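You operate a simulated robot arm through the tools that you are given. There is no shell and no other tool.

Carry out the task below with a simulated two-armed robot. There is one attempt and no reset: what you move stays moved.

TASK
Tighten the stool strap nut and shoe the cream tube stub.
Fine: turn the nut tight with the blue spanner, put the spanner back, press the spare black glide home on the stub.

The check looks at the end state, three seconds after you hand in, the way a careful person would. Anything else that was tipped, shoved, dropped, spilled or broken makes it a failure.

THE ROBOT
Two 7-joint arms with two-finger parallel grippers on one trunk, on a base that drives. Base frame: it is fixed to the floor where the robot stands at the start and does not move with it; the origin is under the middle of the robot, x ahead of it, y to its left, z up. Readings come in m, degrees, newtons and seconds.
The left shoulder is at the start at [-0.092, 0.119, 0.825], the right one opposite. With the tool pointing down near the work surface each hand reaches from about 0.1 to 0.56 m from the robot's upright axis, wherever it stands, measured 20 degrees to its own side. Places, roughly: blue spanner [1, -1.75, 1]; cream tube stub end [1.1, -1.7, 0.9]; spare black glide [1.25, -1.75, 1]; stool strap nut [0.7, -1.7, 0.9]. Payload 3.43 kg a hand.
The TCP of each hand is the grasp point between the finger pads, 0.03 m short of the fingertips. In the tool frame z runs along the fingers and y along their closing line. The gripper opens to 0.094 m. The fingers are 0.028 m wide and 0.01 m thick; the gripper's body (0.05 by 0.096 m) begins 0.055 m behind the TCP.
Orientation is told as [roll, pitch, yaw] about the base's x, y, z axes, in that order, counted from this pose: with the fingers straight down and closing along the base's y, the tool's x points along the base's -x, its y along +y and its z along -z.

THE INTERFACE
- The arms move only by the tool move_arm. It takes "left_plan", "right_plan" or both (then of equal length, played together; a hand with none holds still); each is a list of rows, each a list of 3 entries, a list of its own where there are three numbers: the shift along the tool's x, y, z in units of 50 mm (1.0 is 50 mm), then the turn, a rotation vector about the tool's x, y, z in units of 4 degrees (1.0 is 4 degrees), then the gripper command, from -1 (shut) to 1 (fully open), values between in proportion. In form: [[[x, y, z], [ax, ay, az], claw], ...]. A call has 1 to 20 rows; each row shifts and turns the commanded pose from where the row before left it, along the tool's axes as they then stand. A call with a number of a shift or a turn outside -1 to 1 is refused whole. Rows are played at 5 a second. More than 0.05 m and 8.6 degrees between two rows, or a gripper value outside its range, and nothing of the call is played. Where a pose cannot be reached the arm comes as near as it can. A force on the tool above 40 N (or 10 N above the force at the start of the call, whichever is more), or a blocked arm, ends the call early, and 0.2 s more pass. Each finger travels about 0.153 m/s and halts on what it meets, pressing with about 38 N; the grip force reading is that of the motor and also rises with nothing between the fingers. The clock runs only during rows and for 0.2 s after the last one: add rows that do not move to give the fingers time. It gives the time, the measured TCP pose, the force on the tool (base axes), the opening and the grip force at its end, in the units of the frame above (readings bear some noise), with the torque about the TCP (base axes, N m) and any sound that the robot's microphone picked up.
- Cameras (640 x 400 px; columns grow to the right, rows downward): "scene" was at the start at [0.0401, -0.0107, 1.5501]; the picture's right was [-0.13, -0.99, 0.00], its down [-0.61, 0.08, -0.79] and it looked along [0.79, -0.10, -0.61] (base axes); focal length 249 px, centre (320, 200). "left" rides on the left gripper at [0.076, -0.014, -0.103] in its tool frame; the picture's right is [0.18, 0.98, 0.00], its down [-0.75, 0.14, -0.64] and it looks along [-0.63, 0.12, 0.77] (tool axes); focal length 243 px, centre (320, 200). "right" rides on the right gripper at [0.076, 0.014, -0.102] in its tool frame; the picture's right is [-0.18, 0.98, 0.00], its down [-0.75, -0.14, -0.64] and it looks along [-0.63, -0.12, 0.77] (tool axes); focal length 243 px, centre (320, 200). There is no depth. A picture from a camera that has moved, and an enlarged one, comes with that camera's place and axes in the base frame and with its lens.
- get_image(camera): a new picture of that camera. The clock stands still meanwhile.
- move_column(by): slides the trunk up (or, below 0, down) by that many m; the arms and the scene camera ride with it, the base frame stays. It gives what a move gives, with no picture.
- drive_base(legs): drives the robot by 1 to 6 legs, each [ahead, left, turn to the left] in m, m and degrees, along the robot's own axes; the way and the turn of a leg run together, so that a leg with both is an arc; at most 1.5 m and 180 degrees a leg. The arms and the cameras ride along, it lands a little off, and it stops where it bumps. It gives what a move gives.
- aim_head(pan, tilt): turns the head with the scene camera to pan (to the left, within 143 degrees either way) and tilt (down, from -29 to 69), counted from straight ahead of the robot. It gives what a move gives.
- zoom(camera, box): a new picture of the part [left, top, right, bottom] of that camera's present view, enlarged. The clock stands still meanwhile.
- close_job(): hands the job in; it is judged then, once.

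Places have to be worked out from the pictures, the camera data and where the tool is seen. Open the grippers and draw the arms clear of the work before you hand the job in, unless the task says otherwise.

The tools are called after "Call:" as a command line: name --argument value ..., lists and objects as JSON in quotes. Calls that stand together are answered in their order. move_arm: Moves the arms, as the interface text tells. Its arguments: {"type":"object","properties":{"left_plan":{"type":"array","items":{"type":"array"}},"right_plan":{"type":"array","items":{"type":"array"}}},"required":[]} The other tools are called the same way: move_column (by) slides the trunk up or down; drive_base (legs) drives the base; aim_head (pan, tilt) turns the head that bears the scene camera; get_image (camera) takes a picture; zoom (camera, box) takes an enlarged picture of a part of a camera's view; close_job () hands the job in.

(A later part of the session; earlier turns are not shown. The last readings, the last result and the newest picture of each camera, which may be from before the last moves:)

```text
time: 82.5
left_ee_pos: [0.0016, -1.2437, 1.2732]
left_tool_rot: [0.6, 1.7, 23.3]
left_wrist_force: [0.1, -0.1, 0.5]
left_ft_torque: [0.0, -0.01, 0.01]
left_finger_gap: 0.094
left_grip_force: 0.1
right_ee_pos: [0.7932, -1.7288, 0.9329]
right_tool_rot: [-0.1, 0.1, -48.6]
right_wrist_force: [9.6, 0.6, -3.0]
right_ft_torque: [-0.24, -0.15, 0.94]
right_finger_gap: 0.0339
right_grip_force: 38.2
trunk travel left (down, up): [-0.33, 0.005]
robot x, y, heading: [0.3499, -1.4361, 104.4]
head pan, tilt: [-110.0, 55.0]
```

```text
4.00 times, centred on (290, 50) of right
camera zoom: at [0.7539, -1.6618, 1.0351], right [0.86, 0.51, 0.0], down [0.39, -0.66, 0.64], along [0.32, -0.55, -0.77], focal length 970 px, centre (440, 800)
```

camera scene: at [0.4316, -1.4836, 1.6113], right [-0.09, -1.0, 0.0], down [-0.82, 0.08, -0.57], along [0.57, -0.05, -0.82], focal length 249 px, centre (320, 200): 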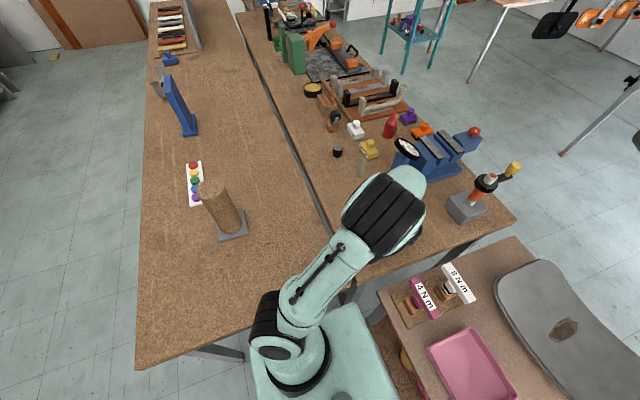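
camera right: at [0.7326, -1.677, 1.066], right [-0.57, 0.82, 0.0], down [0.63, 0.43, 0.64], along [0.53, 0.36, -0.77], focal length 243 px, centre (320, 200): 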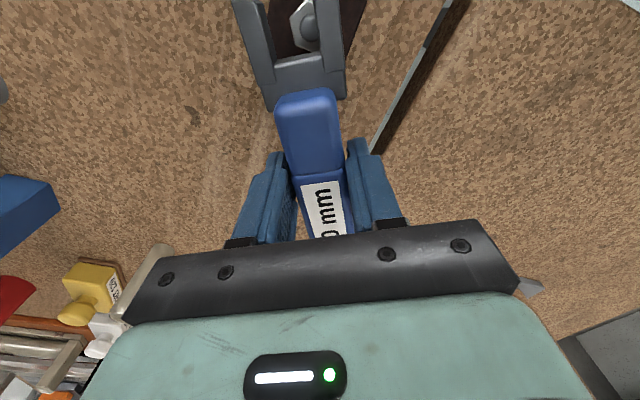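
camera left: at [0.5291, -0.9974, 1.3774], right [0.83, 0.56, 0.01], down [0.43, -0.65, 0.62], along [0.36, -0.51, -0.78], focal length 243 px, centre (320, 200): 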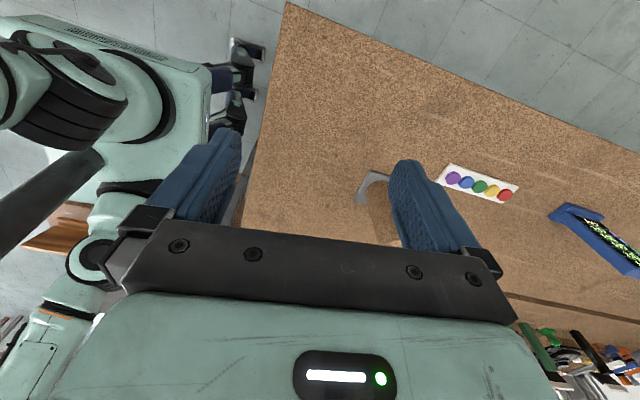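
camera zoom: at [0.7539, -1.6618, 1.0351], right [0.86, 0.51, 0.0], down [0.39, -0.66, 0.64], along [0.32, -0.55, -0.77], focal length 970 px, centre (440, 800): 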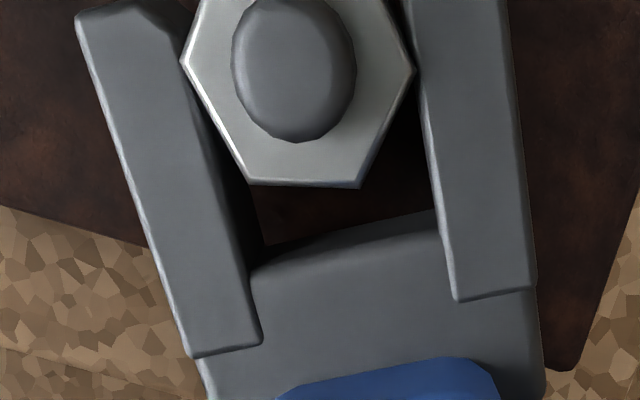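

Some clockwise torque is still wound up, so I unwind one and a half rows more.

Call:
move_arm --right_plan '[[[0.0035, 0.0998, 0], [0, 0, -1], -1], [[0.002, 0.05, 0], [0, 0, -0.5], -1], [[0, 0, 0], [0, 0, 0], -1]]'

Call:
zoom --camera "right" --box '[220, 0, 360, 100]'

```text
time: 83.3
left_ee_pos: [0.0007, -1.2445, 1.2727]
left_tool_rot: [0.5, 1.6, 23.3]
left_wrist_force: [1.0, 0.2, 0.4]
left_ft_torque: [0.0, -0.01, -0.02]
left_finger_gap: 0.0941
left_grip_force: 0.1
right_ee_pos: [0.7963, -1.7241, 0.9315]
right_tool_rot: [-0.1, 0.1, -42.7]
right_wrist_force: [4.9, 0.4, -3.2]
right_ft_torque: [-0.16, -0.18, 0.46]
right_finger_gap: 0.0336
right_grip_force: 37.5
trunk travel left (down, up): [-0.33, 0.005]
robot x, y, heading: [0.35, -1.4332, 104.7]
head pan, tilt: [-110.0, 55.0]
```

```text
4.00 times, centred on (290, 50) of right
camera zoom: at [0.752, -1.6611, 1.0353], right [0.8, 0.6, 0.0], down [0.46, -0.61, 0.64], along [0.38, -0.52, -0.77], focal length 970 px, centre (440, 800)
```

zoom: 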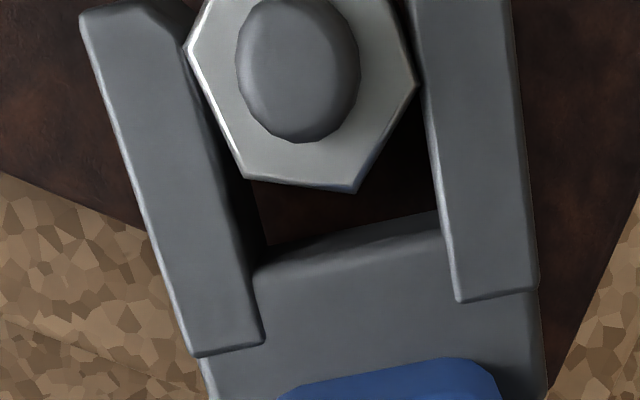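

The nut still lags in the jaws in the tightening direction, so play remains. I unwind 4° more and lift the spanner off vertically.

Call:
move_arm --right_plan '[[[0.0035, 0.0998, 0], [0, 0, -1], -1], [[0, 0, 0], [0, 0, 0], -1], [[0, 0, -0.1], [0, 0, 0], -1], [[0, 0, -0.1], [0, 0, 0], -1], [[0, 0, -0.2], [0, 0, 0], -1], [[0, 0, -0.4], [0, 0, 0], -1], [[0, 0, 0], [0, 0, 0], -1]]'

Call:
zoom --camera "right" --box '[220, 0, 380, 100]'

```text
time: 84.9
left_ee_pos: [0.0, -1.2439, 1.2722]
left_tool_rot: [0.6, 1.5, 23.4]
left_wrist_force: [0.0, 0.0, -0.3]
left_ft_torque: [0.04, 0.0, -0.02]
left_finger_gap: 0.0939
left_grip_force: 0.1
right_ee_pos: [0.801, -1.7178, 0.9726]
right_tool_rot: [-0.1, 0.0, -38.9]
right_wrist_force: [0.1, -0.1, -0.4]
right_ft_torque: [0.03, 0.02, -0.04]
right_finger_gap: 0.0335
right_grip_force: 38.0
trunk travel left (down, up): [-0.33, 0.005]
robot x, y, heading: [0.3483, -1.4394, 104.6]
head pan, tilt: [-110.0, 55.0]
```

```text
4.00 times, centred on (300, 50) of right
camera zoom: at [0.7512, -1.6593, 1.0759], right [0.76, 0.65, 0.0], down [0.5, -0.58, 0.64], along [0.42, -0.49, -0.77], focal length 970 px, centre (400, 800)
```

zoom: 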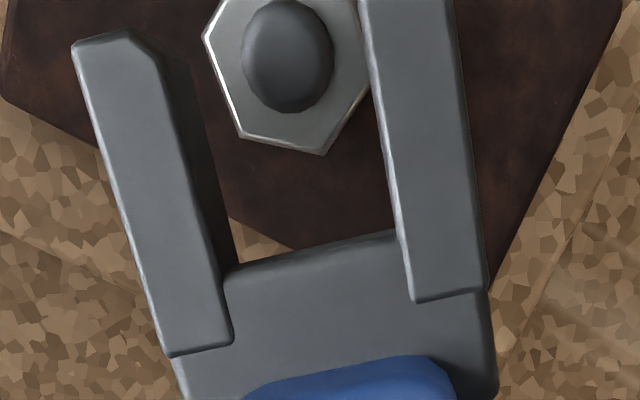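

The spanner is off and the nut stays tight. I raise it, turn back to yaw 8.3° and carry it above its original place (TCP 0.921, −1.763).

Call:
move_arm --right_plan '[[[0, 0, -0.55], [0, 0, 0], -1], [[0, 0, 0], [0, 0, -1], -1], [[0, 0, 0], [0, 0, -1], -1], [[0, 0, 0], [0, 0, -1], -1], [[0, 0, 0], [0, 0, -1], -1], [[0, 0, 0], [0, 0, -1], -1], [[0, 0, 0], [0, 0, -1], -1], [[0, 0, 0], [0, 0, -1], -1], [[0, 0, 0], [0, 0, -1], -1], [[0, 0, 0], [0, 0, -1], -1], [[0, 0, 0], [0, 0, -1], -1], [[0, 0, 0], [0, 0, -1], -1], [[0, 0, 0], [0, 0, -0.8], -1], [[-0.748, -0.414, 0], [0, 0, 0], -1], [[-0.748, -0.414, 0], [0, 0, 0], -1], [[-0.748, -0.414, 0], [0, 0, 0], -1], [[0, 0, 0], [0, 0, 0], -1]]'

Call:
get_image --camera "right"

Call:
get_image --camera "scene"

```text
time: 88.5
left_ee_pos: [-0.0003, -1.2446, 1.2729]
left_tool_rot: [0.7, 1.4, 23.3]
left_wrist_force: [-0.4, -0.7, 0.0]
left_ft_torque: [0.0, -0.01, 0.01]
left_finger_gap: 0.0941
left_grip_force: 0.1
right_ee_pos: [0.9221, -1.7659, 1.0012]
right_tool_rot: [-0.1, 0.1, 8.2]
right_wrist_force: [0.0, -0.4, -2.1]
right_ft_torque: [-0.02, 0.04, 0.02]
right_finger_gap: 0.0338
right_grip_force: 37.7
trunk travel left (down, up): [-0.33, 0.005]
robot x, y, heading: [0.3451, -1.4346, 104.3]
head pan, tilt: [-110.0, 55.0]
```

```text
taken
camera right: at [0.8449, -1.7633, 1.104], right [0.04, 1.0, 0.0], down [0.77, -0.03, 0.64], along [0.64, -0.03, -0.77], focal length 243 px, centre (320, 200)
```

right: 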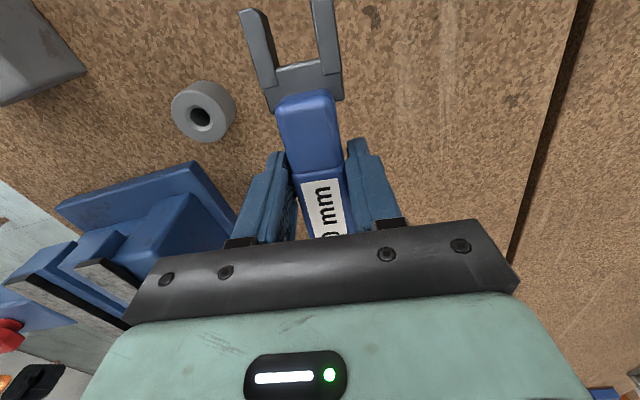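

```text
taken
camera scene: at [0.4294, -1.4849, 1.6114], right [-0.09, -1.0, 0.0], down [-0.82, 0.08, -0.57], along [0.57, -0.05, -0.82], focal length 249 px, centre (320, 200)
```

scene: 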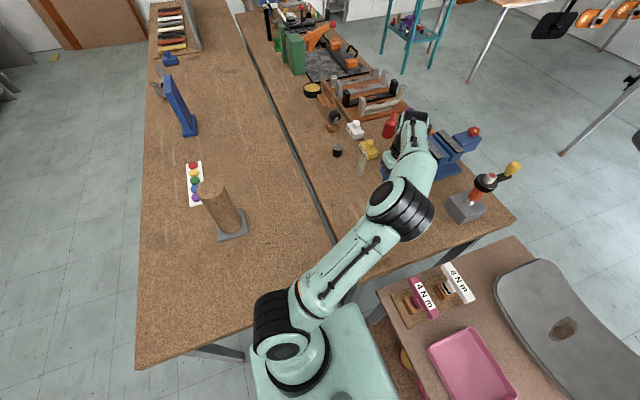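

The spanner sits slightly pitched in the grip. I correct 3 mm in y and lower gently to just above the bench, watching the force.

Call:
move_arm --right_plan '[[[0, 0.06, 0.5], [0, 0, 0], -1], [[0, 0, 0.5], [0, 0, 0], -1], [[0, 0, 0.5], [0, 0, 0], -1], [[0, 0, 0.3], [0, 0, 0], -1], [[0, 0, 0.2], [0, 0, 0], -1], [[0, 0, 0], [0, 0, 0], -1]]'

Call:
get_image --camera "right"

```text
time: 89.9
left_ee_pos: [-0.0004, -1.2435, 1.2729]
left_tool_rot: [0.7, 1.5, 23.3]
left_wrist_force: [0.1, 0.0, 0.5]
left_ft_torque: [0.02, -0.01, 0.0]
left_finger_gap: 0.0939
left_grip_force: 0.0
right_ee_pos: [0.9208, -1.7614, 0.9009]
right_tool_rot: [-0.2, 0.0, 8.3]
right_wrist_force: [3.8, -0.6, 13.8]
right_ft_torque: [-0.26, 0.95, 0.12]
right_finger_gap: 0.0337
right_grip_force: 38.0
trunk travel left (down, up): [-0.33, 0.005]
robot x, y, heading: [0.3503, -1.4368, 104.6]
head pan, tilt: [-110.0, 55.0]
```

```text
taken
camera right: at [0.8441, -1.7577, 1.0036], right [0.04, 1.0, 0.0], down [0.77, -0.03, 0.64], along [0.64, -0.03, -0.77], focal length 243 px, centre (320, 200)
```

right: 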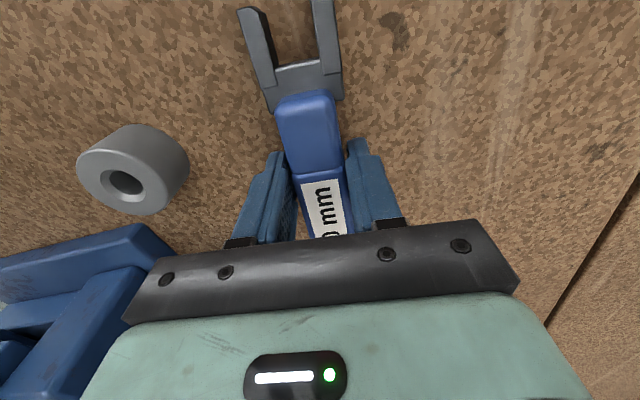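

The jaw tip touches first (spanner pitched about 5° jaw-down). I press down 4 mm more to level it in the grip before releasing.

Call:
move_arm --right_plan '[[[0, 0, 0.03], [0, 0, 0], -1], [[0, 0, 0.03], [0, 0, 0], -1], [[0, 0, 0.02], [0, 0, 0], -1], [[0, 0, 0], [0, 0, 0], -1]]'

```text
time: 90.9
left_ee_pos: [-0.0013, -1.2442, 1.2716]
left_tool_rot: [0.4, 1.5, 23.3]
left_wrist_force: [-0.3, -0.2, -0.1]
left_ft_torque: [-0.03, -0.03, 0.0]
left_finger_gap: 0.0939
left_grip_force: 0.0
right_ee_pos: [0.92, -1.761, 0.8957]
right_tool_rot: [-0.2, -0.1, 8.2]
right_wrist_force: [7.0, -2.1, 20.2]
right_ft_torque: [-0.18, 0.61, 0.15]
right_finger_gap: 0.0338
right_grip_force: 38.1
trunk travel left (down, up): [-0.33, 0.005]
robot x, y, heading: [0.3501, -1.4349, 104.8]
head pan, tilt: [-110.0, 55.0]
```

The spanner is nearly flat at its home height (TCP z 0.896). I open the fingers and rise.

Call:
move_arm --right_plan '[[[0, 0, 0], [0, 0, 0], -0.3], [[0, 0, 0], [0, 0, 0], 0.3], [[0, 0, 0], [0, 0, 0], 1], [[0, 0, 0], [0, 0, 0], 1], [[0, 0, -0.5], [0, 0, 0], 1], [[0, 0, -0.8], [0, 0, 0], 1], [[0, 0, -0.8], [0, 0, 0], 1], [[0, 0, 0], [0, 0, 0], 1]]'

Call:
get_image --camera "right"

```text
time: 92.7
left_ee_pos: [-0.0, -1.2444, 1.2724]
left_tool_rot: [0.6, 1.4, 23.3]
left_wrist_force: [0.2, 0.5, -0.3]
left_ft_torque: [0.0, -0.03, 0.01]
left_finger_gap: 0.0941
left_grip_force: 0.1
right_ee_pos: [0.9204, -1.7609, 0.9994]
right_tool_rot: [0.0, 0.1, 8.4]
right_wrist_force: [0.5, 0.4, -0.9]
right_ft_torque: [-0.01, -0.03, 0.01]
right_finger_gap: 0.0939
right_grip_force: 0.1
trunk travel left (down, up): [-0.33, 0.005]
robot x, y, heading: [0.3536, -1.4367, 104.4]
head pan, tilt: [-110.0, 55.0]
```

```text
taken
camera right: at [0.8442, -1.7575, 1.1027], right [0.04, 1.0, 0.0], down [0.77, -0.03, 0.64], along [0.64, -0.03, -0.77], focal length 243 px, centre (320, 200)
```

right: 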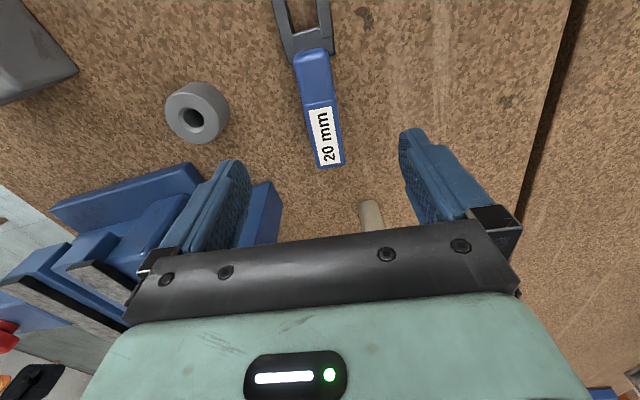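

The spanner is back on its original spot. The glide (about (1.179, −1.627), z 0.861–0.90) is beyond vertical reach, so I rise, yaw to −4°, tilt the fingers 40° outward and move to a hover above it.

Call:
move_arm --right_plan '[[[0, 0, -0.7], [0, 0, 0.8], 0.6], [[0, 0, -0.7], [0, 0, 0.8], 0.6], [[0, 0, -0.6], [0, 0, 0.8], 0.6], [[0, 0, 0], [0, 0, 0.7], 0.6], [[0, 0, 0], [0, -1, 0], 0.6], [[0, 0, 0], [0, -1, 0], 0.6], [[0, 0, 0], [0, -1, 0], 0.6], [[0, 0, 0], [0, -1, 0], 0.6], [[0, 0, 0], [0, -1, 0], 0.6], [[0, 0, 0], [0, -1, 0], 0.6], [[0, 0, 0], [0, -1, 0], 0.6], [[0, 0, 0], [0, -1, 0], 0.6], [[0, 0, 0], [0, -1, 0], 0.6], [[0, 0, 0], [0, -1, 0], 0.6], [[0, 0, 0], [0, 0, 0], 0.6]]'

Call:
get_image --camera "scene"

```text
time: 95.9
left_ee_pos: [-0.0004, -1.2442, 1.2728]
left_tool_rot: [0.5, 1.5, 23.3]
left_wrist_force: [0.0, 0.3, 0.3]
left_ft_torque: [-0.01, 0.01, 0.01]
left_finger_gap: 0.094
left_grip_force: 0.1
right_ee_pos: [0.9209, -1.7611, 1.1005]
right_tool_rot: [-0.1, -40.0, -4.1]
right_wrist_force: [0.7, -0.9, 0.1]
right_ft_torque: [0.01, -0.01, 0.01]
right_finger_gap: 0.0749
right_grip_force: 0.1
trunk travel left (down, up): [-0.33, 0.005]
robot x, y, heading: [0.3473, -1.4348, 104.8]
head pan, tilt: [-110.0, 55.0]
```

```text
taken
camera scene: at [0.4304, -1.485, 1.6113], right [-0.09, -1.0, 0.0], down [-0.82, 0.08, -0.57], along [0.57, -0.05, -0.82], focal length 249 px, centre (320, 200)
```

scene: 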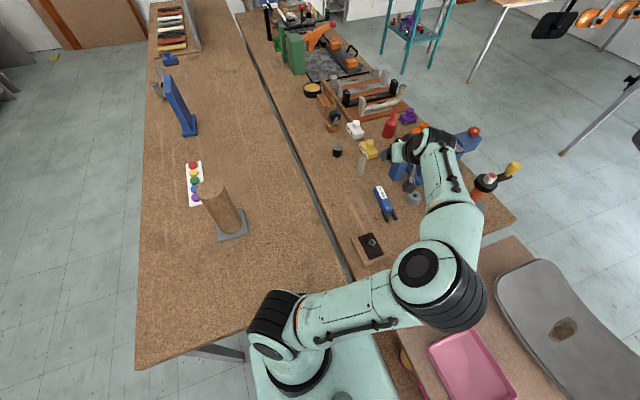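

The tilted pose is fine and the elbow is well above the cart. I move to the hover above the glide.

Call:
move_arm --right_plan '[[[-0.367, 0.434, 0.607], [0, 0, 0], 0.6], [[-0.367, 0.434, 0.607], [0, 0, 0], 0.6], [[-0.367, 0.434, 0.607], [0, 0, 0], 0.6], [[-0.367, 0.434, 0.607], [0, 0, 0], 0.6], [[-0.367, 0.434, 0.607], [0, 0, 0], 0.6], [[-0.367, 0.434, 0.607], [0, 0, 0], 0.6], [[-0.367, 0.434, 0.607], [0, 0, 0], 0.6], [[0, 0, 0], [0, 0, 0], 0.6]]'

Call:
get_image --camera "right"

Call:
get_image --camera "scene"

```text
time: 97.7
left_ee_pos: [0.0003, -1.2451, 1.2715]
left_tool_rot: [0.6, 1.5, 23.2]
left_wrist_force: [-1.0, -0.3, 0.3]
left_ft_torque: [-0.01, -0.03, 0.0]
left_finger_gap: 0.094
left_grip_force: 0.0
right_ee_pos: [1.1651, -1.6274, 1.0205]
right_tool_rot: [-0.1, -40.0, -4.1]
right_wrist_force: [-0.5, 0.5, -0.2]
right_ft_torque: [-0.01, -0.02, -0.02]
right_finger_gap: 0.0757
right_grip_force: 0.0
trunk travel left (down, up): [-0.33, 0.005]
robot x, y, heading: [0.349, -1.435, 104.6]
head pan, tilt: [-110.0, 55.0]
```

```text
taken
camera right: at [1.0426, -1.6049, 1.0507], right [0.21, 0.97, 0.12], down [0.15, -0.15, 0.98], along [0.97, -0.19, -0.18], focal length 243 px, centre (320, 200)
```

right: 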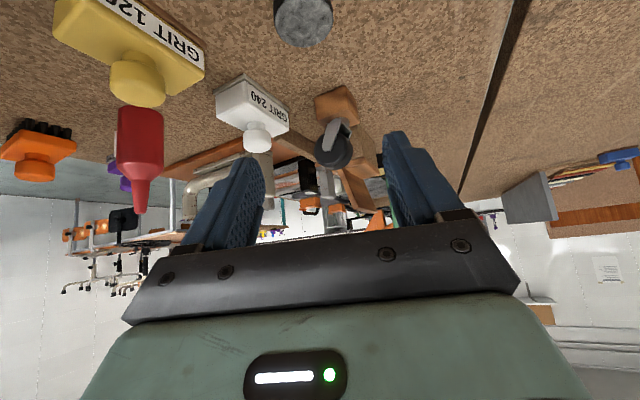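

```text
taken
camera scene: at [0.4291, -1.4854, 1.6114], right [-0.09, -1.0, 0.0], down [-0.82, 0.08, -0.57], along [0.57, -0.05, -0.82], focal length 249 px, centre (320, 200)
```

scene: 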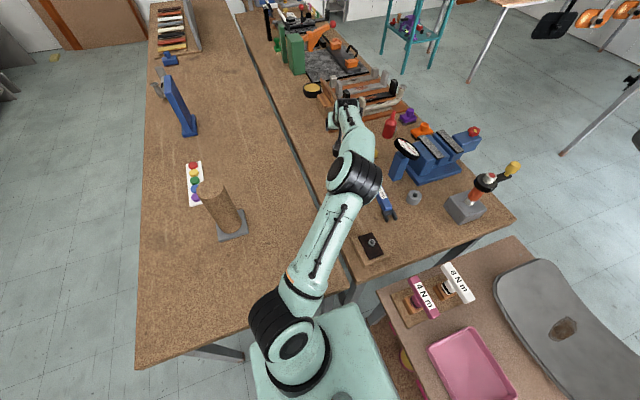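

The arm reaches with room to spare, and the hand camera confirms the glide at (1.180, −1.628). I descend straight down to a TCP z of about 0.898.

Call:
move_arm --right_plan '[[[0.4, 0, 0.477], [0, 0, 0], 0.6], [[0.4, 0, 0.477], [0, 0, 0], 0.6], [[0.4, 0, 0.477], [0, 0, 0], 0.6], [[0.3, 0, 0.357], [0, 0, 0], 0.6], [[0.07, 0, 0.084], [0, 0, 0], 0.6], [[0, 0, 0], [0, 0, 0], 0.6]]'

Call:
get_image --camera "right"

Call:
zoom --camera "scene" --box '[310, 80, 410, 180]'

```text
time: 99.1
left_ee_pos: [-0.0007, -1.2429, 1.2735]
left_tool_rot: [0.6, 1.5, 23.2]
left_wrist_force: [0.1, -0.1, 0.1]
left_ft_torque: [-0.03, 0.01, 0.0]
left_finger_gap: 0.0941
left_grip_force: 0.0
right_ee_pos: [1.1635, -1.6264, 0.8964]
right_tool_rot: [-0.1, -39.9, -4.0]
right_wrist_force: [0.4, -0.7, 0.5]
right_ft_torque: [-0.03, 0.0, -0.02]
right_finger_gap: 0.0754
right_grip_force: 0.0
trunk travel left (down, up): [-0.33, 0.005]
robot x, y, heading: [0.3515, -1.4352, 104.4]
head pan, tilt: [-110.0, 55.0]
```

```text
taken
camera right: at [1.042, -1.604, 0.9278], right [0.21, 0.97, 0.12], down [0.16, -0.15, 0.98], along [0.97, -0.19, -0.18], focal length 243 px, centre (320, 200)
```

right: 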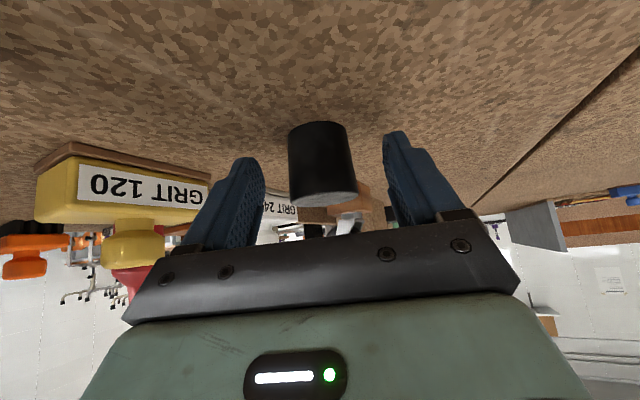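

```text
4.00 times, centred on (360, 130) of scene
camera zoom: at [0.4302, -1.4851, 1.6113], right [-0.09, -1.0, 0.0], down [-0.82, 0.08, -0.57], along [0.57, -0.05, -0.82], focal length 997 px, centre (160, 480)
```

zoom: 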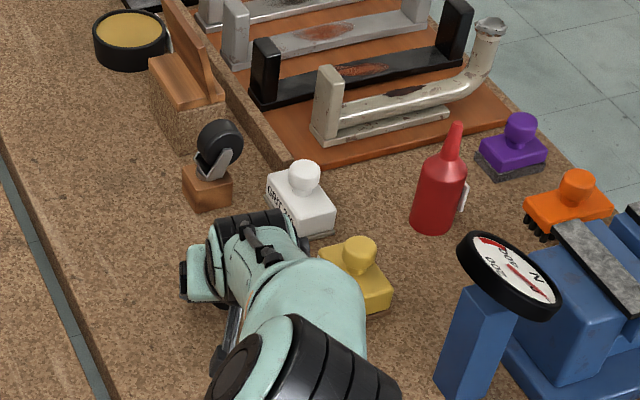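

The glide stands centred between the fingers. I close on it.

Call:
move_arm --right_plan '[[[0, 0, 0], [0, 0, 0], 0.2], [[0, 0, 0], [0, 0, 0], -0.2], [[0, 0, 0], [0, 0, 0], -1], [[0, 0, 0], [0, 0, 0], -1], [[0, 0, 0], [0, 0, 0], -1]]'

Call:
get_image --camera "right"

```text
time: 100.3
left_ee_pos: [-0.0005, -1.2438, 1.2732]
left_tool_rot: [0.7, 1.4, 23.3]
left_wrist_force: [0.3, 0.2, 0.2]
left_ft_torque: [-0.03, 0.02, 0.01]
left_finger_gap: 0.094
left_grip_force: 0.0
right_ee_pos: [1.1639, -1.6267, 0.8982]
right_tool_rot: [0.0, -40.0, -4.1]
right_wrist_force: [0.2, 0.7, 0.6]
right_ft_torque: [0.05, 0.02, 0.02]
right_finger_gap: 0.0425
right_grip_force: 38.1
trunk travel left (down, up): [-0.33, 0.005]
robot x, y, heading: [0.3478, -1.4326, 104.4]
head pan, tilt: [-110.0, 55.0]
```

```text
taken
camera right: at [1.042, -1.604, 0.9281], right [0.21, 0.97, 0.12], down [0.16, -0.15, 0.98], along [0.97, -0.19, -0.18], focal length 243 px, centre (320, 200)
```

right: 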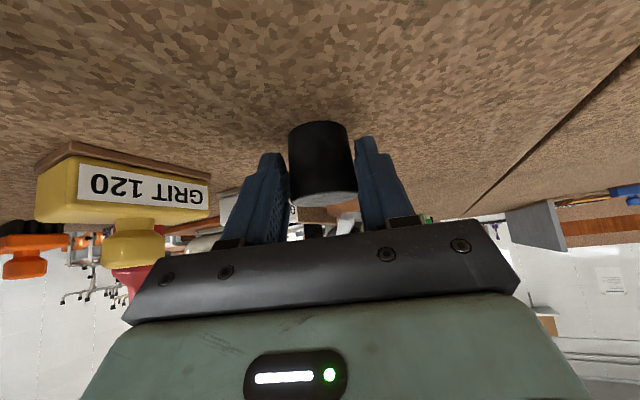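

The glide is held (gap 0.0425 m). I lift it 0.115 m and move it over the stub (offset about (−0.122, −0.072)), keeping clearance.

Call:
move_arm --right_plan '[[[-0.37, 0, -0.441], [0, 0, 0], -1], [[-0.37, 0, -0.441], [0, 0, 0], -1], [[-0.37, 0, -0.441], [0, 0, 0], -1], [[-0.37, 0, -0.441], [0, 0, 0], -1], [[0.447, -0.4015, -0.375], [0, 0, 0], -1], [[0.447, -0.4015, -0.375], [0, 0, 0], -1], [[0.447, -0.4015, -0.375], [0, 0, 0], -1], [[0.447, -0.4015, -0.375], [0, 0, 0], -1], [[0, 0, 0], [0, 0, 0], -1]]'

Call:
get_image --camera "right"

Call:
zoom --camera "scene" --box '[310, 100, 430, 200]'

```text
time: 102.3
left_ee_pos: [-0.0, -1.2438, 1.272]
left_tool_rot: [0.6, 1.4, 23.3]
left_wrist_force: [0.1, 0.5, 0.2]
left_ft_torque: [0.0, 0.01, -0.03]
left_finger_gap: 0.0942
left_grip_force: 0.1
right_ee_pos: [1.0417, -1.6973, 1.0151]
right_tool_rot: [-0.1, -39.9, -4.0]
right_wrist_force: [-0.6, -0.1, -0.7]
right_ft_torque: [-0.02, 0.04, -0.01]
right_finger_gap: 0.0423
right_grip_force: 38.3
trunk travel left (down, up): [-0.33, 0.005]
robot x, y, heading: [0.3544, -1.4338, 104.3]
head pan, tilt: [-110.0, 55.0]
```

```text
taken
camera right: at [0.9196, -1.6745, 1.0448], right [0.21, 0.97, 0.12], down [0.16, -0.15, 0.98], along [0.97, -0.19, -0.18], focal length 243 px, centre (320, 200)
```

right: 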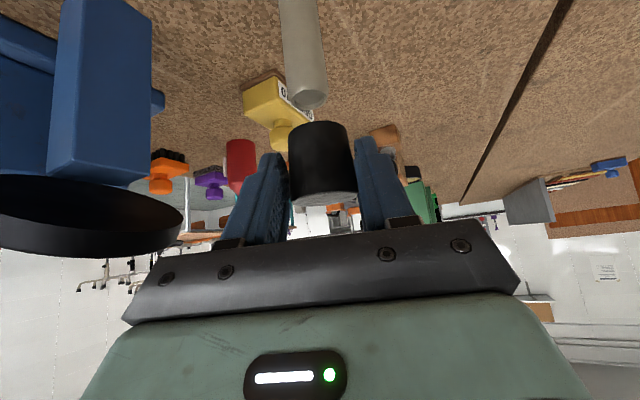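

```text
4.00 times, centred on (370, 150) of scene
camera zoom: at [0.4311, -1.4847, 1.6113], right [-0.09, -1.0, 0.0], down [-0.82, 0.08, -0.57], along [0.57, -0.05, -0.82], focal length 997 px, centre (120, 400)
```

zoom: 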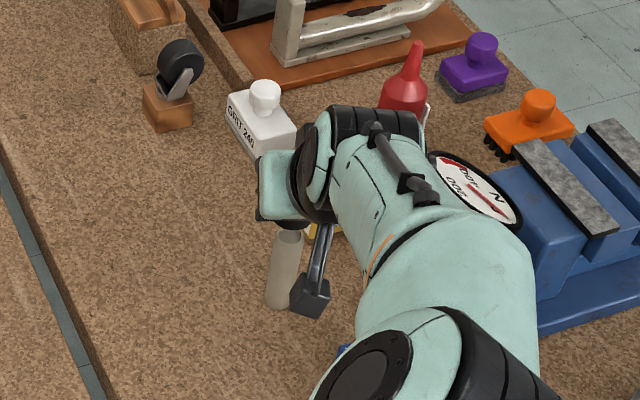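

The hand camera sees the glide above the stub top. I zoom in to measure the alignment.

Call:
zoom --camera "right" --box '[260, 40, 380, 220]'

Call:
zoom --camera "right" --box '[270, 60, 370, 135]'

Call:
zoom --camera "scene" --box '[360, 130, 410, 180]'

```text
2.22 times, centred on (320, 130) of right
camera zoom: at [0.9196, -1.6745, 1.0448], right [0.21, 0.97, 0.12], down [0.16, -0.15, 0.98], along [0.97, -0.19, -0.18], focal length 539 px, centre (320, 356)
```

zoom: 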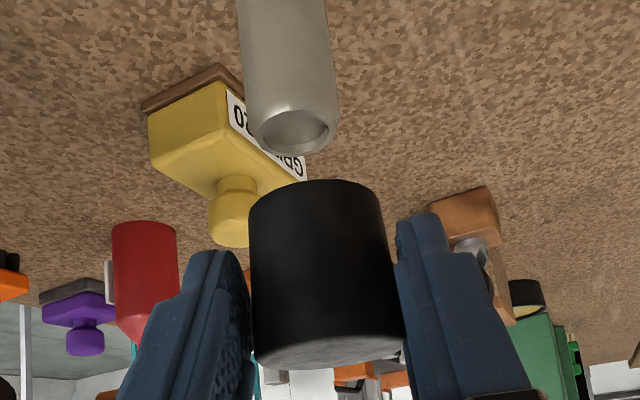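

```text
5.33 times, centred on (320, 98) of right
camera zoom: at [0.9196, -1.6745, 1.0448], right [0.21, 0.97, 0.12], down [0.16, -0.15, 0.98], along [0.97, -0.19, -0.18], focal length 1294 px, centre (320, 747)
```

zoom: 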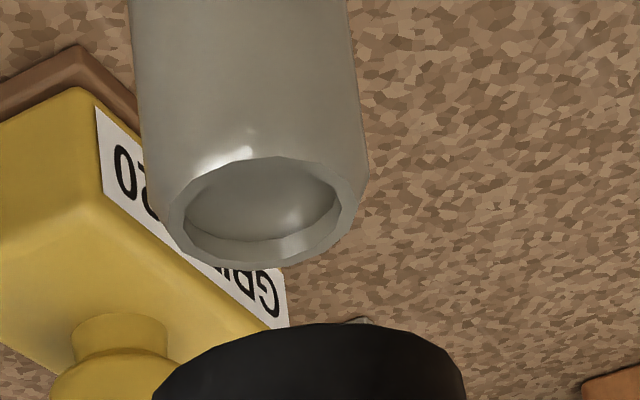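

```text
8.00 times, centred on (385, 155) of scene
camera zoom: at [0.4311, -1.4847, 1.6113], right [-0.09, -1.0, 0.0], down [-0.82, 0.08, -0.57], along [0.57, -0.05, -0.82], focal length 1994 px, centre (-200, 560)
```

zoom: 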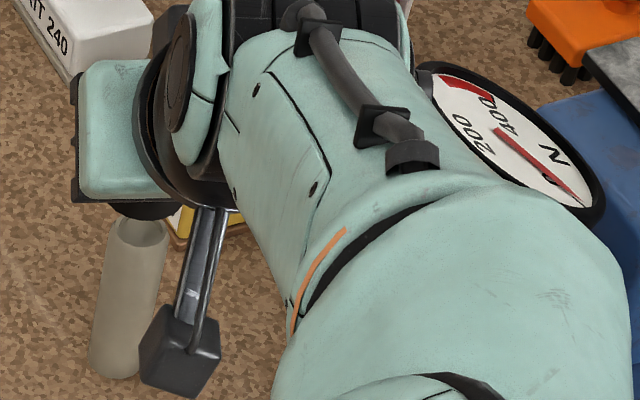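

The alignment needs about −3 mm in y by the hand view, while depth is uncertain. I rotate the hand +40° about the glide's vertical axis so the head camera can see the glide and the stub side-on.

Call:
move_arm --right_plan '[[[0, -0.0223, 0], [-0.643, 0, -0.766], -1], [[0, -0.0223, 0], [-0.643, 0, -0.766], -1], [[0, -0.0223, 0], [-0.643, 0, -0.766], -1], [[0, -0.0223, 0], [-0.643, 0, -0.766], -1], [[0, -0.0223, 0], [-0.643, 0, -0.766], -1], [[0, -0.0223, 0], [-0.643, 0, -0.766], -1], [[0, -0.0223, 0], [-0.643, 0, -0.766], -1], [[0, -0.0223, 0], [-0.643, 0, -0.766], -1], [[0, -0.0223, 0], [-0.643, 0, -0.766], -1], [[0, -0.0223, 0], [-0.643, 0, -0.766], -1], [[0, 0, 0], [0, 0, 0], -1]]'

Call:
zoom --camera "scene" --box '[320, 100, 440, 200]'

Call:
get_image --camera "right"

```text
time: 104.7
left_ee_pos: [-0.0012, -1.2442, 1.2706]
left_tool_rot: [0.6, 1.5, 23.3]
left_wrist_force: [0.4, 0.1, 0.5]
left_ft_torque: [0.03, 0.0, 0.01]
left_finger_gap: 0.0938
left_grip_force: 0.1
right_ee_pos: [1.0451, -1.7083, 1.0134]
right_tool_rot: [0.0, -39.9, 35.9]
right_wrist_force: [0.8, -0.2, 0.5]
right_ft_torque: [0.0, 0.02, 0.02]
right_finger_gap: 0.042
right_grip_force: 38.1
trunk travel left (down, up): [-0.33, 0.005]
robot x, y, heading: [0.3483, -1.4383, 104.6]
head pan, tilt: [-110.0, 55.0]
```

```text
4.00 times, centred on (380, 150) of scene
camera zoom: at [0.43, -1.485, 1.6113], right [-0.09, -1.0, 0.0], down [-0.82, 0.08, -0.57], along [0.57, -0.05, -0.82], focal length 997 px, centre (80, 400)
```

zoom: 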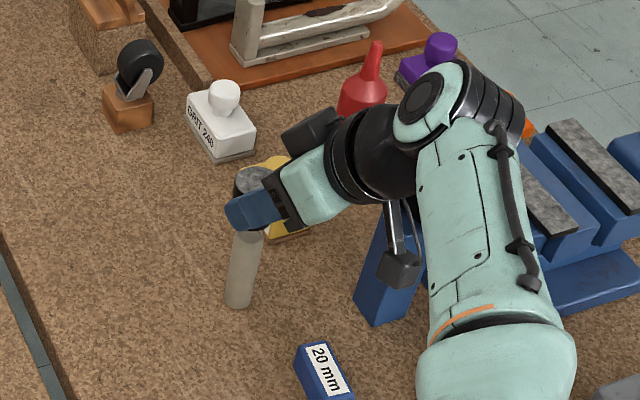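

```text
taken
camera right: at [0.9361, -1.7703, 1.0441], right [-0.46, 0.88, 0.12], down [0.22, -0.02, 0.98], along [0.86, 0.48, -0.18], focal length 243 px, centre (320, 200)
```

right: 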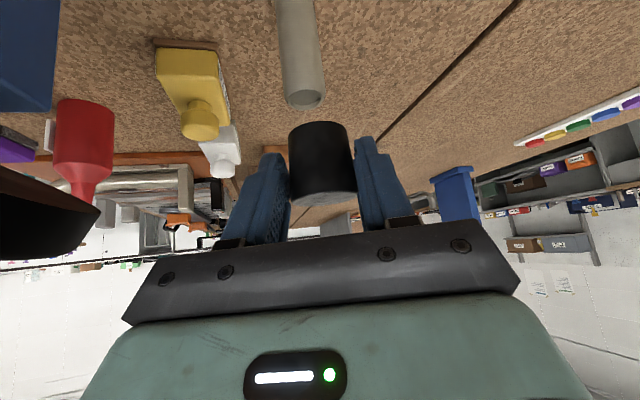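

Now a second azimuth is available, and lateral offsets in the two hand views pin down both directions. I zoom in both cameras.

Call:
zoom --camera "right" --box '[260, 40, 380, 220]'

Call:
zoom --camera "right" --box '[270, 60, 370, 135]'

Call:
zoom --camera "scene" --box '[365, 130, 415, 180]'

```text
2.22 times, centred on (320, 130) of right
camera zoom: at [0.9361, -1.7703, 1.0441], right [-0.46, 0.88, 0.12], down [0.22, -0.02, 0.98], along [0.86, 0.48, -0.18], focal length 539 px, centre (320, 356)
```

zoom: 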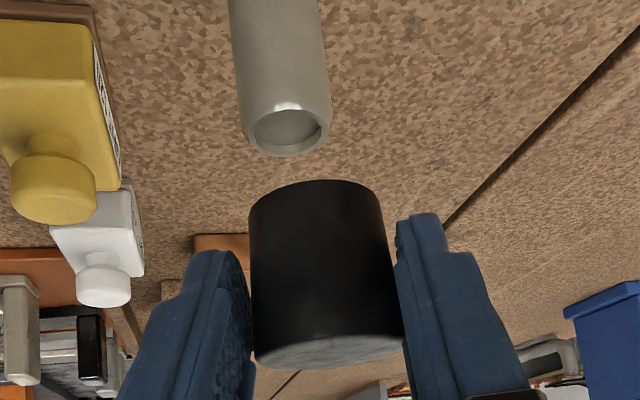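

```text
5.33 times, centred on (320, 98) of right
camera zoom: at [0.9361, -1.7703, 1.0441], right [-0.46, 0.88, 0.12], down [0.22, -0.02, 0.98], along [0.86, 0.48, -0.18], focal length 1294 px, centre (320, 747)
```

zoom: 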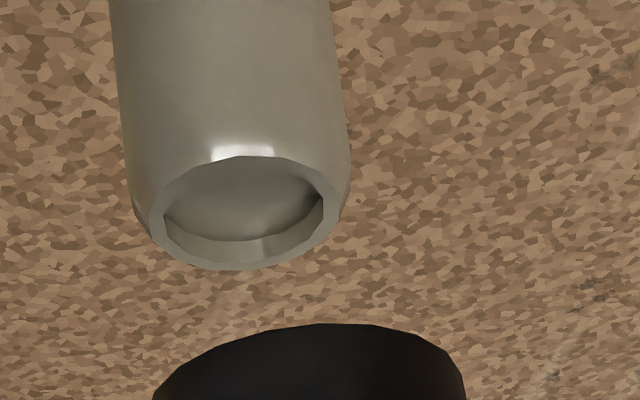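

```text
8.00 times, centred on (390, 155) of scene
camera zoom: at [0.43, -1.485, 1.6113], right [-0.09, -1.0, 0.0], down [-0.82, 0.08, -0.57], along [0.57, -0.05, -0.82], focal length 1994 px, centre (-240, 560)
```

zoom: 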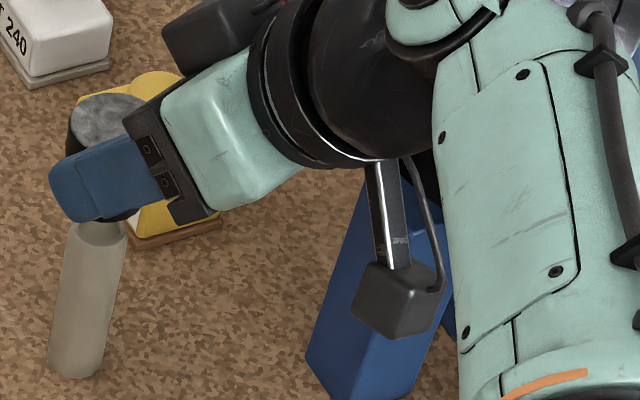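

Combining views, I estimate the stub at (1.062, −1.7005, top 0.95) and the glide axis at about (1.059, −1.697). I zoom in the scene view for a cross-check.

Call:
zoom --camera "scene" --box '[366, 138, 396, 168]'

```text
13.33 times, centred on (381, 153) of scene
camera zoom: at [0.43, -1.485, 1.6113], right [-0.09, -1.0, 0.0], down [-0.82, 0.08, -0.57], along [0.57, -0.05, -0.82], focal length 3324 px, centre (-493, 827)
```

zoom: 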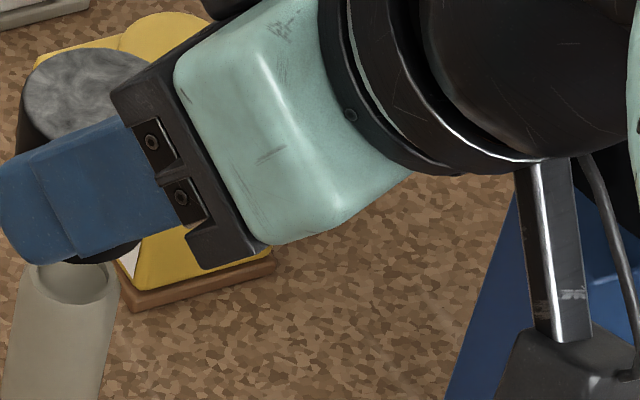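

The cross-check agrees within about 2–3 mm. I shift by about (+3, −2.7) mm and lower 16 mm, so the glide bottom is just above the stub top, then compare directly.

Call:
move_arm --right_plan '[[[-0.0125, -0.08, 0.0104], [0, 0, 0], -1], [[0.205, 0, 0.245], [0, 0, 0], -1], [[0, 0, 0], [0, 0, 0], -1]]'

Call:
zoom --camera "right" --box '[260, 70, 380, 150]'

Call:
zoom --camera "scene" --box '[366, 138, 396, 168]'

```text
time: 105.5
left_ee_pos: [-0.0002, -1.2447, 1.2719]
left_tool_rot: [0.6, 1.5, 23.3]
left_wrist_force: [0.4, 0.0, -0.1]
left_ft_torque: [0.0, 0.02, -0.01]
left_finger_gap: 0.0941
left_grip_force: 0.1
right_ee_pos: [1.0496, -1.7098, 0.9977]
right_tool_rot: [0.0, -39.9, 35.9]
right_wrist_force: [0.2, 0.1, -0.1]
right_ft_torque: [-0.03, 0.01, -0.02]
right_finger_gap: 0.0419
right_grip_force: 37.6
trunk travel left (down, up): [-0.33, 0.005]
robot x, y, heading: [0.3475, -1.4344, 104.5]
head pan, tilt: [-110.0, 55.0]
```

```text
5.00 times, centred on (320, 110) of right
camera zoom: at [0.9396, -1.7725, 1.0276], right [-0.46, 0.88, 0.12], down [0.22, -0.02, 0.98], along [0.86, 0.48, -0.18], focal length 1213 px, centre (320, 650)
```

zoom: 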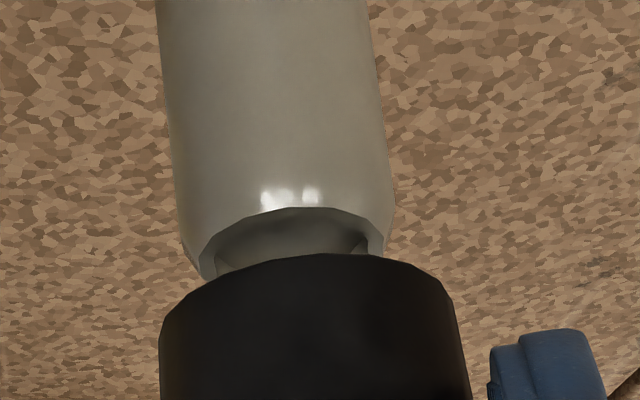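

```text
13.33 times, centred on (381, 153) of scene
camera zoom: at [0.4302, -1.485, 1.6113], right [-0.09, -1.0, 0.0], down [-0.82, 0.08, -0.57], along [0.57, -0.05, -0.82], focal length 3324 px, centre (-493, 827)
```

zoom: 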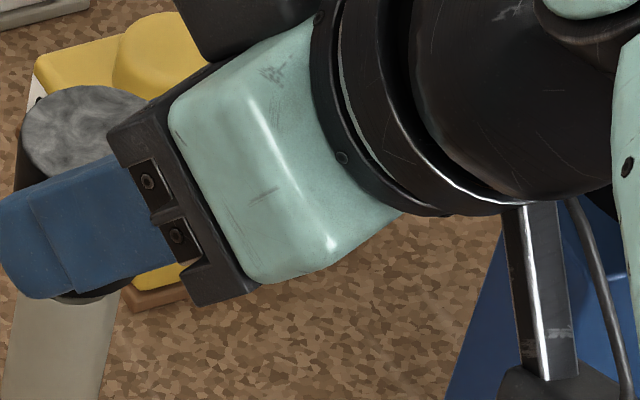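

The glide is now just above the stub and looks centred within about 1–2 mm. I lower in 1.5 mm steps, feeling for contact.

Call:
move_arm --right_plan '[[[0.0193, -0.012, 0.023], [0, 0, 0], -1], [[0.0193, 0, 0.023], [0, 0, 0], -1], [[0.0193, 0, 0.023], [0, 0, 0], -1], [[0.0193, 0, 0.023], [0, 0, 0], -1], [[0, 0, 0], [0, 0, 0], -1]]'

Call:
zoom --camera "right" --box '[260, 70, 380, 150]'

```text
time: 106.7
left_ee_pos: [-0.0003, -1.2448, 1.2726]
left_tool_rot: [0.6, 1.5, 23.3]
left_wrist_force: [-0.3, -0.4, -0.4]
left_ft_torque: [0.02, -0.03, -0.04]
left_finger_gap: 0.0942
left_grip_force: 0.0
right_ee_pos: [1.0493, -1.7121, 0.9913]
right_tool_rot: [0.0, -40.0, 35.9]
right_wrist_force: [-0.2, -0.6, 0.8]
right_ft_torque: [0.01, -0.01, -0.04]
right_finger_gap: 0.0417
right_grip_force: 38.1
trunk travel left (down, up): [-0.33, 0.005]
robot x, y, heading: [0.3461, -1.4356, 104.6]
head pan, tilt: [-110.0, 55.0]
```

```text
5.00 times, centred on (320, 110) of right
camera zoom: at [0.9396, -1.7736, 1.0221], right [-0.46, 0.88, 0.12], down [0.22, -0.02, 0.98], along [0.86, 0.48, -0.18], focal length 1213 px, centre (320, 650)
```

zoom: 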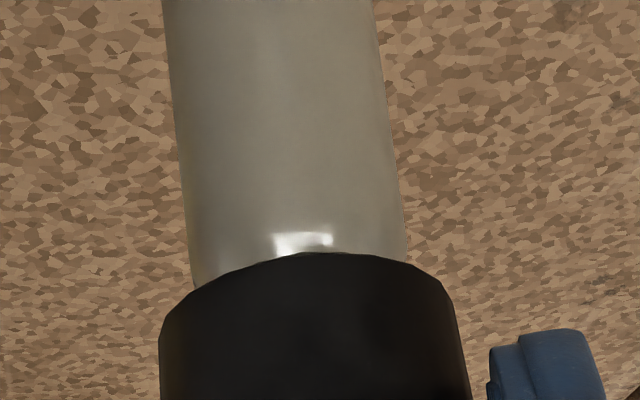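

Still no contact, with the lateral residual under 1 mm. I continue lowering.

Call:
move_arm --right_plan '[[[0.0193, 0, 0.023], [0, 0, 0], -1], [[0.0193, 0, 0.023], [0, 0, 0], -1], [[0.0193, 0, 0.023], [0, 0, 0], -1], [[0, 0, 0], [0, 0, 0], -1]]'

Call:
zoom --camera "right" --box '[260, 70, 380, 150]'

```text
time: 107.7
left_ee_pos: [-0.0008, -1.2442, 1.272]
left_tool_rot: [0.6, 1.5, 23.3]
left_wrist_force: [0.0, -0.4, -0.6]
left_ft_torque: [0.0, -0.02, -0.02]
left_finger_gap: 0.0937
left_grip_force: 0.1
right_ee_pos: [1.0478, -1.7124, 0.9867]
right_tool_rot: [-0.1, -40.0, 35.9]
right_wrist_force: [-0.7, -1.5, -0.3]
right_ft_torque: [0.05, 0.02, 0.0]
right_finger_gap: 0.0416
right_grip_force: 37.7
trunk travel left (down, up): [-0.33, 0.005]
robot x, y, heading: [0.3476, -1.4376, 104.4]
head pan, tilt: [-110.0, 55.0]
```

```text
5.00 times, centred on (320, 110) of right
camera zoom: at [0.9396, -1.7735, 1.0175], right [-0.46, 0.88, 0.12], down [0.22, -0.02, 0.98], along [0.86, 0.48, -0.18], focal length 1213 px, centre (320, 650)
```

zoom: 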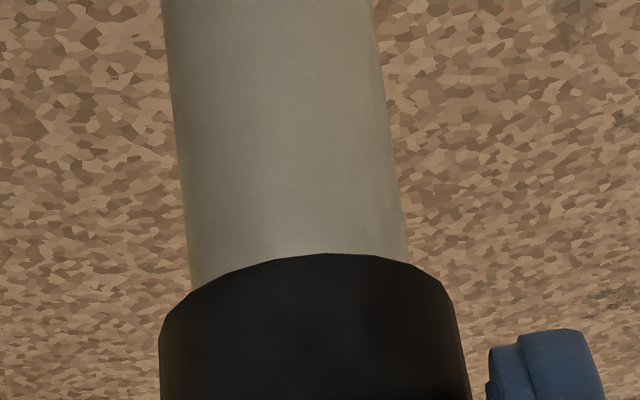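

The stub's bevel has now disappeared into the glide with no force, so I continue down in small steps.

Call:
move_arm --right_plan '[[[0.0193, 0, 0.023], [0, 0, 0], -1], [[0.0193, 0, 0.023], [0, 0, 0], -1], [[0.0193, 0, 0.023], [0, 0, 0], -1], [[0.0193, 0, 0.023], [0, 0, 0], -1], [[0, 0, 0], [0, 0, 0], -1]]'

Call:
zoom --camera "right" --box '[260, 70, 380, 150]'

Call:
zoom --camera "scene" --box '[360, 135, 400, 185]'

```text
time: 108.9
left_ee_pos: [-0.0002, -1.2434, 1.2722]
left_tool_rot: [0.6, 1.6, 23.3]
left_wrist_force: [0.2, 0.7, 1.0]
left_ft_torque: [-0.01, 0.0, 0.0]
left_finger_gap: 0.0941
left_grip_force: 0.1
right_ee_pos: [1.0479, -1.7125, 0.9815]
right_tool_rot: [0.0, -39.9, 35.8]
right_wrist_force: [-0.5, -0.2, -0.5]
right_ft_torque: [0.03, 0.03, -0.01]
right_finger_gap: 0.0414
right_grip_force: 38.1
trunk travel left (down, up): [-0.33, 0.005]
robot x, y, heading: [0.3474, -1.4378, 104.4]
head pan, tilt: [-110.0, 55.0]
```

```text
5.00 times, centred on (320, 110) of right
camera zoom: at [0.9394, -1.7741, 1.0119], right [-0.46, 0.88, 0.12], down [0.22, -0.02, 0.98], along [0.86, 0.48, -0.18], focal length 1213 px, centre (320, 650)
```

zoom: 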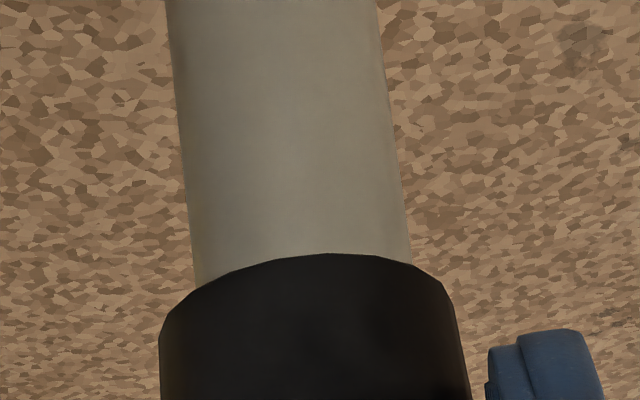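

```text
8.00 times, centred on (380, 160) of scene
camera zoom: at [0.4302, -1.4851, 1.6113], right [-0.09, -1.0, 0.0], down [-0.82, 0.08, -0.57], along [0.57, -0.05, -0.82], focal length 1994 px, centre (-160, 520)
```

zoom: 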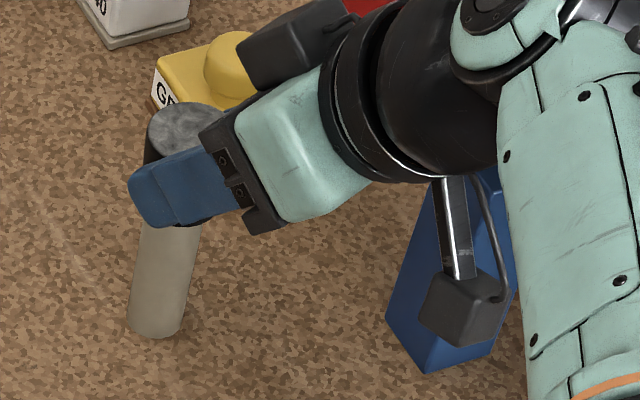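

No resistance yet; the glide seems to have started over the stub (bottom at about z 0.944). I keep lowering.

Call:
move_arm --right_plan '[[[0.0257, 0, 0.0306], [0, 0, 0], -1], [[0.0257, 0, 0.0306], [0, 0, 0], -1], [[0.0257, 0, 0.0306], [0, 0, 0], -1], [[0.0257, 0, 0.0306], [0, 0, 0], -1], [[0, 0, 0], [0, 0, 0], -1]]'

Call:
zoom --camera "right" --box '[260, 70, 380, 150]'

```text
time: 110.1
left_ee_pos: [0.0006, -1.244, 1.2727]
left_tool_rot: [0.6, 1.5, 23.3]
left_wrist_force: [0.6, 0.3, 0.5]
left_ft_torque: [-0.01, 0.02, -0.01]
left_finger_gap: 0.0941
left_grip_force: 0.0
right_ee_pos: [1.0473, -1.7117, 0.9734]
right_tool_rot: [0.0, -39.9, 35.8]
right_wrist_force: [0.3, -0.4, -0.9]
right_ft_torque: [0.01, 0.01, 0.0]
right_finger_gap: 0.0413
right_grip_force: 37.7
trunk travel left (down, up): [-0.33, 0.005]
robot x, y, heading: [0.3476, -1.4361, 104.7]
head pan, tilt: [-110.0, 55.0]
```

```text
5.00 times, centred on (320, 110) of right
camera zoom: at [0.9392, -1.7735, 1.0041], right [-0.46, 0.88, 0.12], down [0.22, -0.02, 0.98], along [0.86, 0.48, -0.18], focal length 1213 px, centre (320, 650)
```

zoom: 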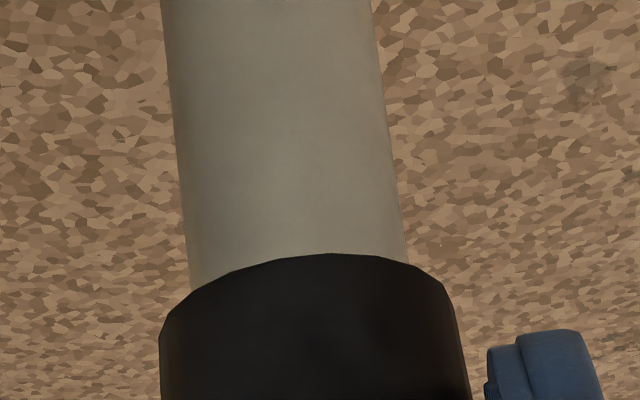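

About 14 mm are inserted without force. I continue until it seats.

Call:
move_arm --right_plan '[[[0.0257, 0, 0.0306], [0, 0, 0], -1], [[0.0257, 0, 0.0306], [0, 0, 0], -1], [[0.0257, 0, 0.0306], [0, 0, 0], -1], [[0.0257, 0, 0.0306], [0, 0, 0], -1], [[0, 0, 0], [0, 0, 0], -1]]'

Call:
zoom --camera "right" --box '[260, 70, 380, 150]'

```text
time: 111.3
left_ee_pos: [0.0, -1.2433, 1.273]
left_tool_rot: [0.6, 1.4, 23.2]
left_wrist_force: [0.1, 0.2, 0.3]
left_ft_torque: [0.0, -0.01, 0.01]
left_finger_gap: 0.0941
left_grip_force: 0.0
right_ee_pos: [1.0485, -1.7125, 0.965]
right_tool_rot: [0.0, -39.9, 35.9]
right_wrist_force: [-0.4, 0.1, -0.3]
right_ft_torque: [0.0, 0.02, -0.02]
right_finger_gap: 0.0411
right_grip_force: 37.6
trunk travel left (down, up): [-0.33, 0.005]
robot x, y, heading: [0.3462, -1.4328, 104.7]
head pan, tilt: [-110.0, 55.0]
```

```text
5.00 times, centred on (320, 110) of right
camera zoom: at [0.9394, -1.7741, 0.9955], right [-0.46, 0.88, 0.12], down [0.22, -0.02, 0.98], along [0.86, 0.48, -0.18], focal length 1213 px, centre (320, 650)
```

zoom: 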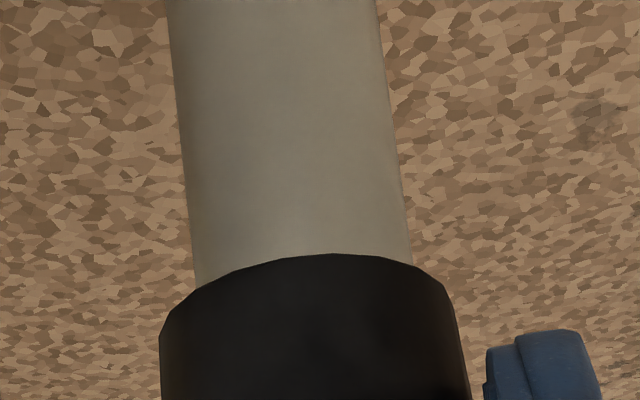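

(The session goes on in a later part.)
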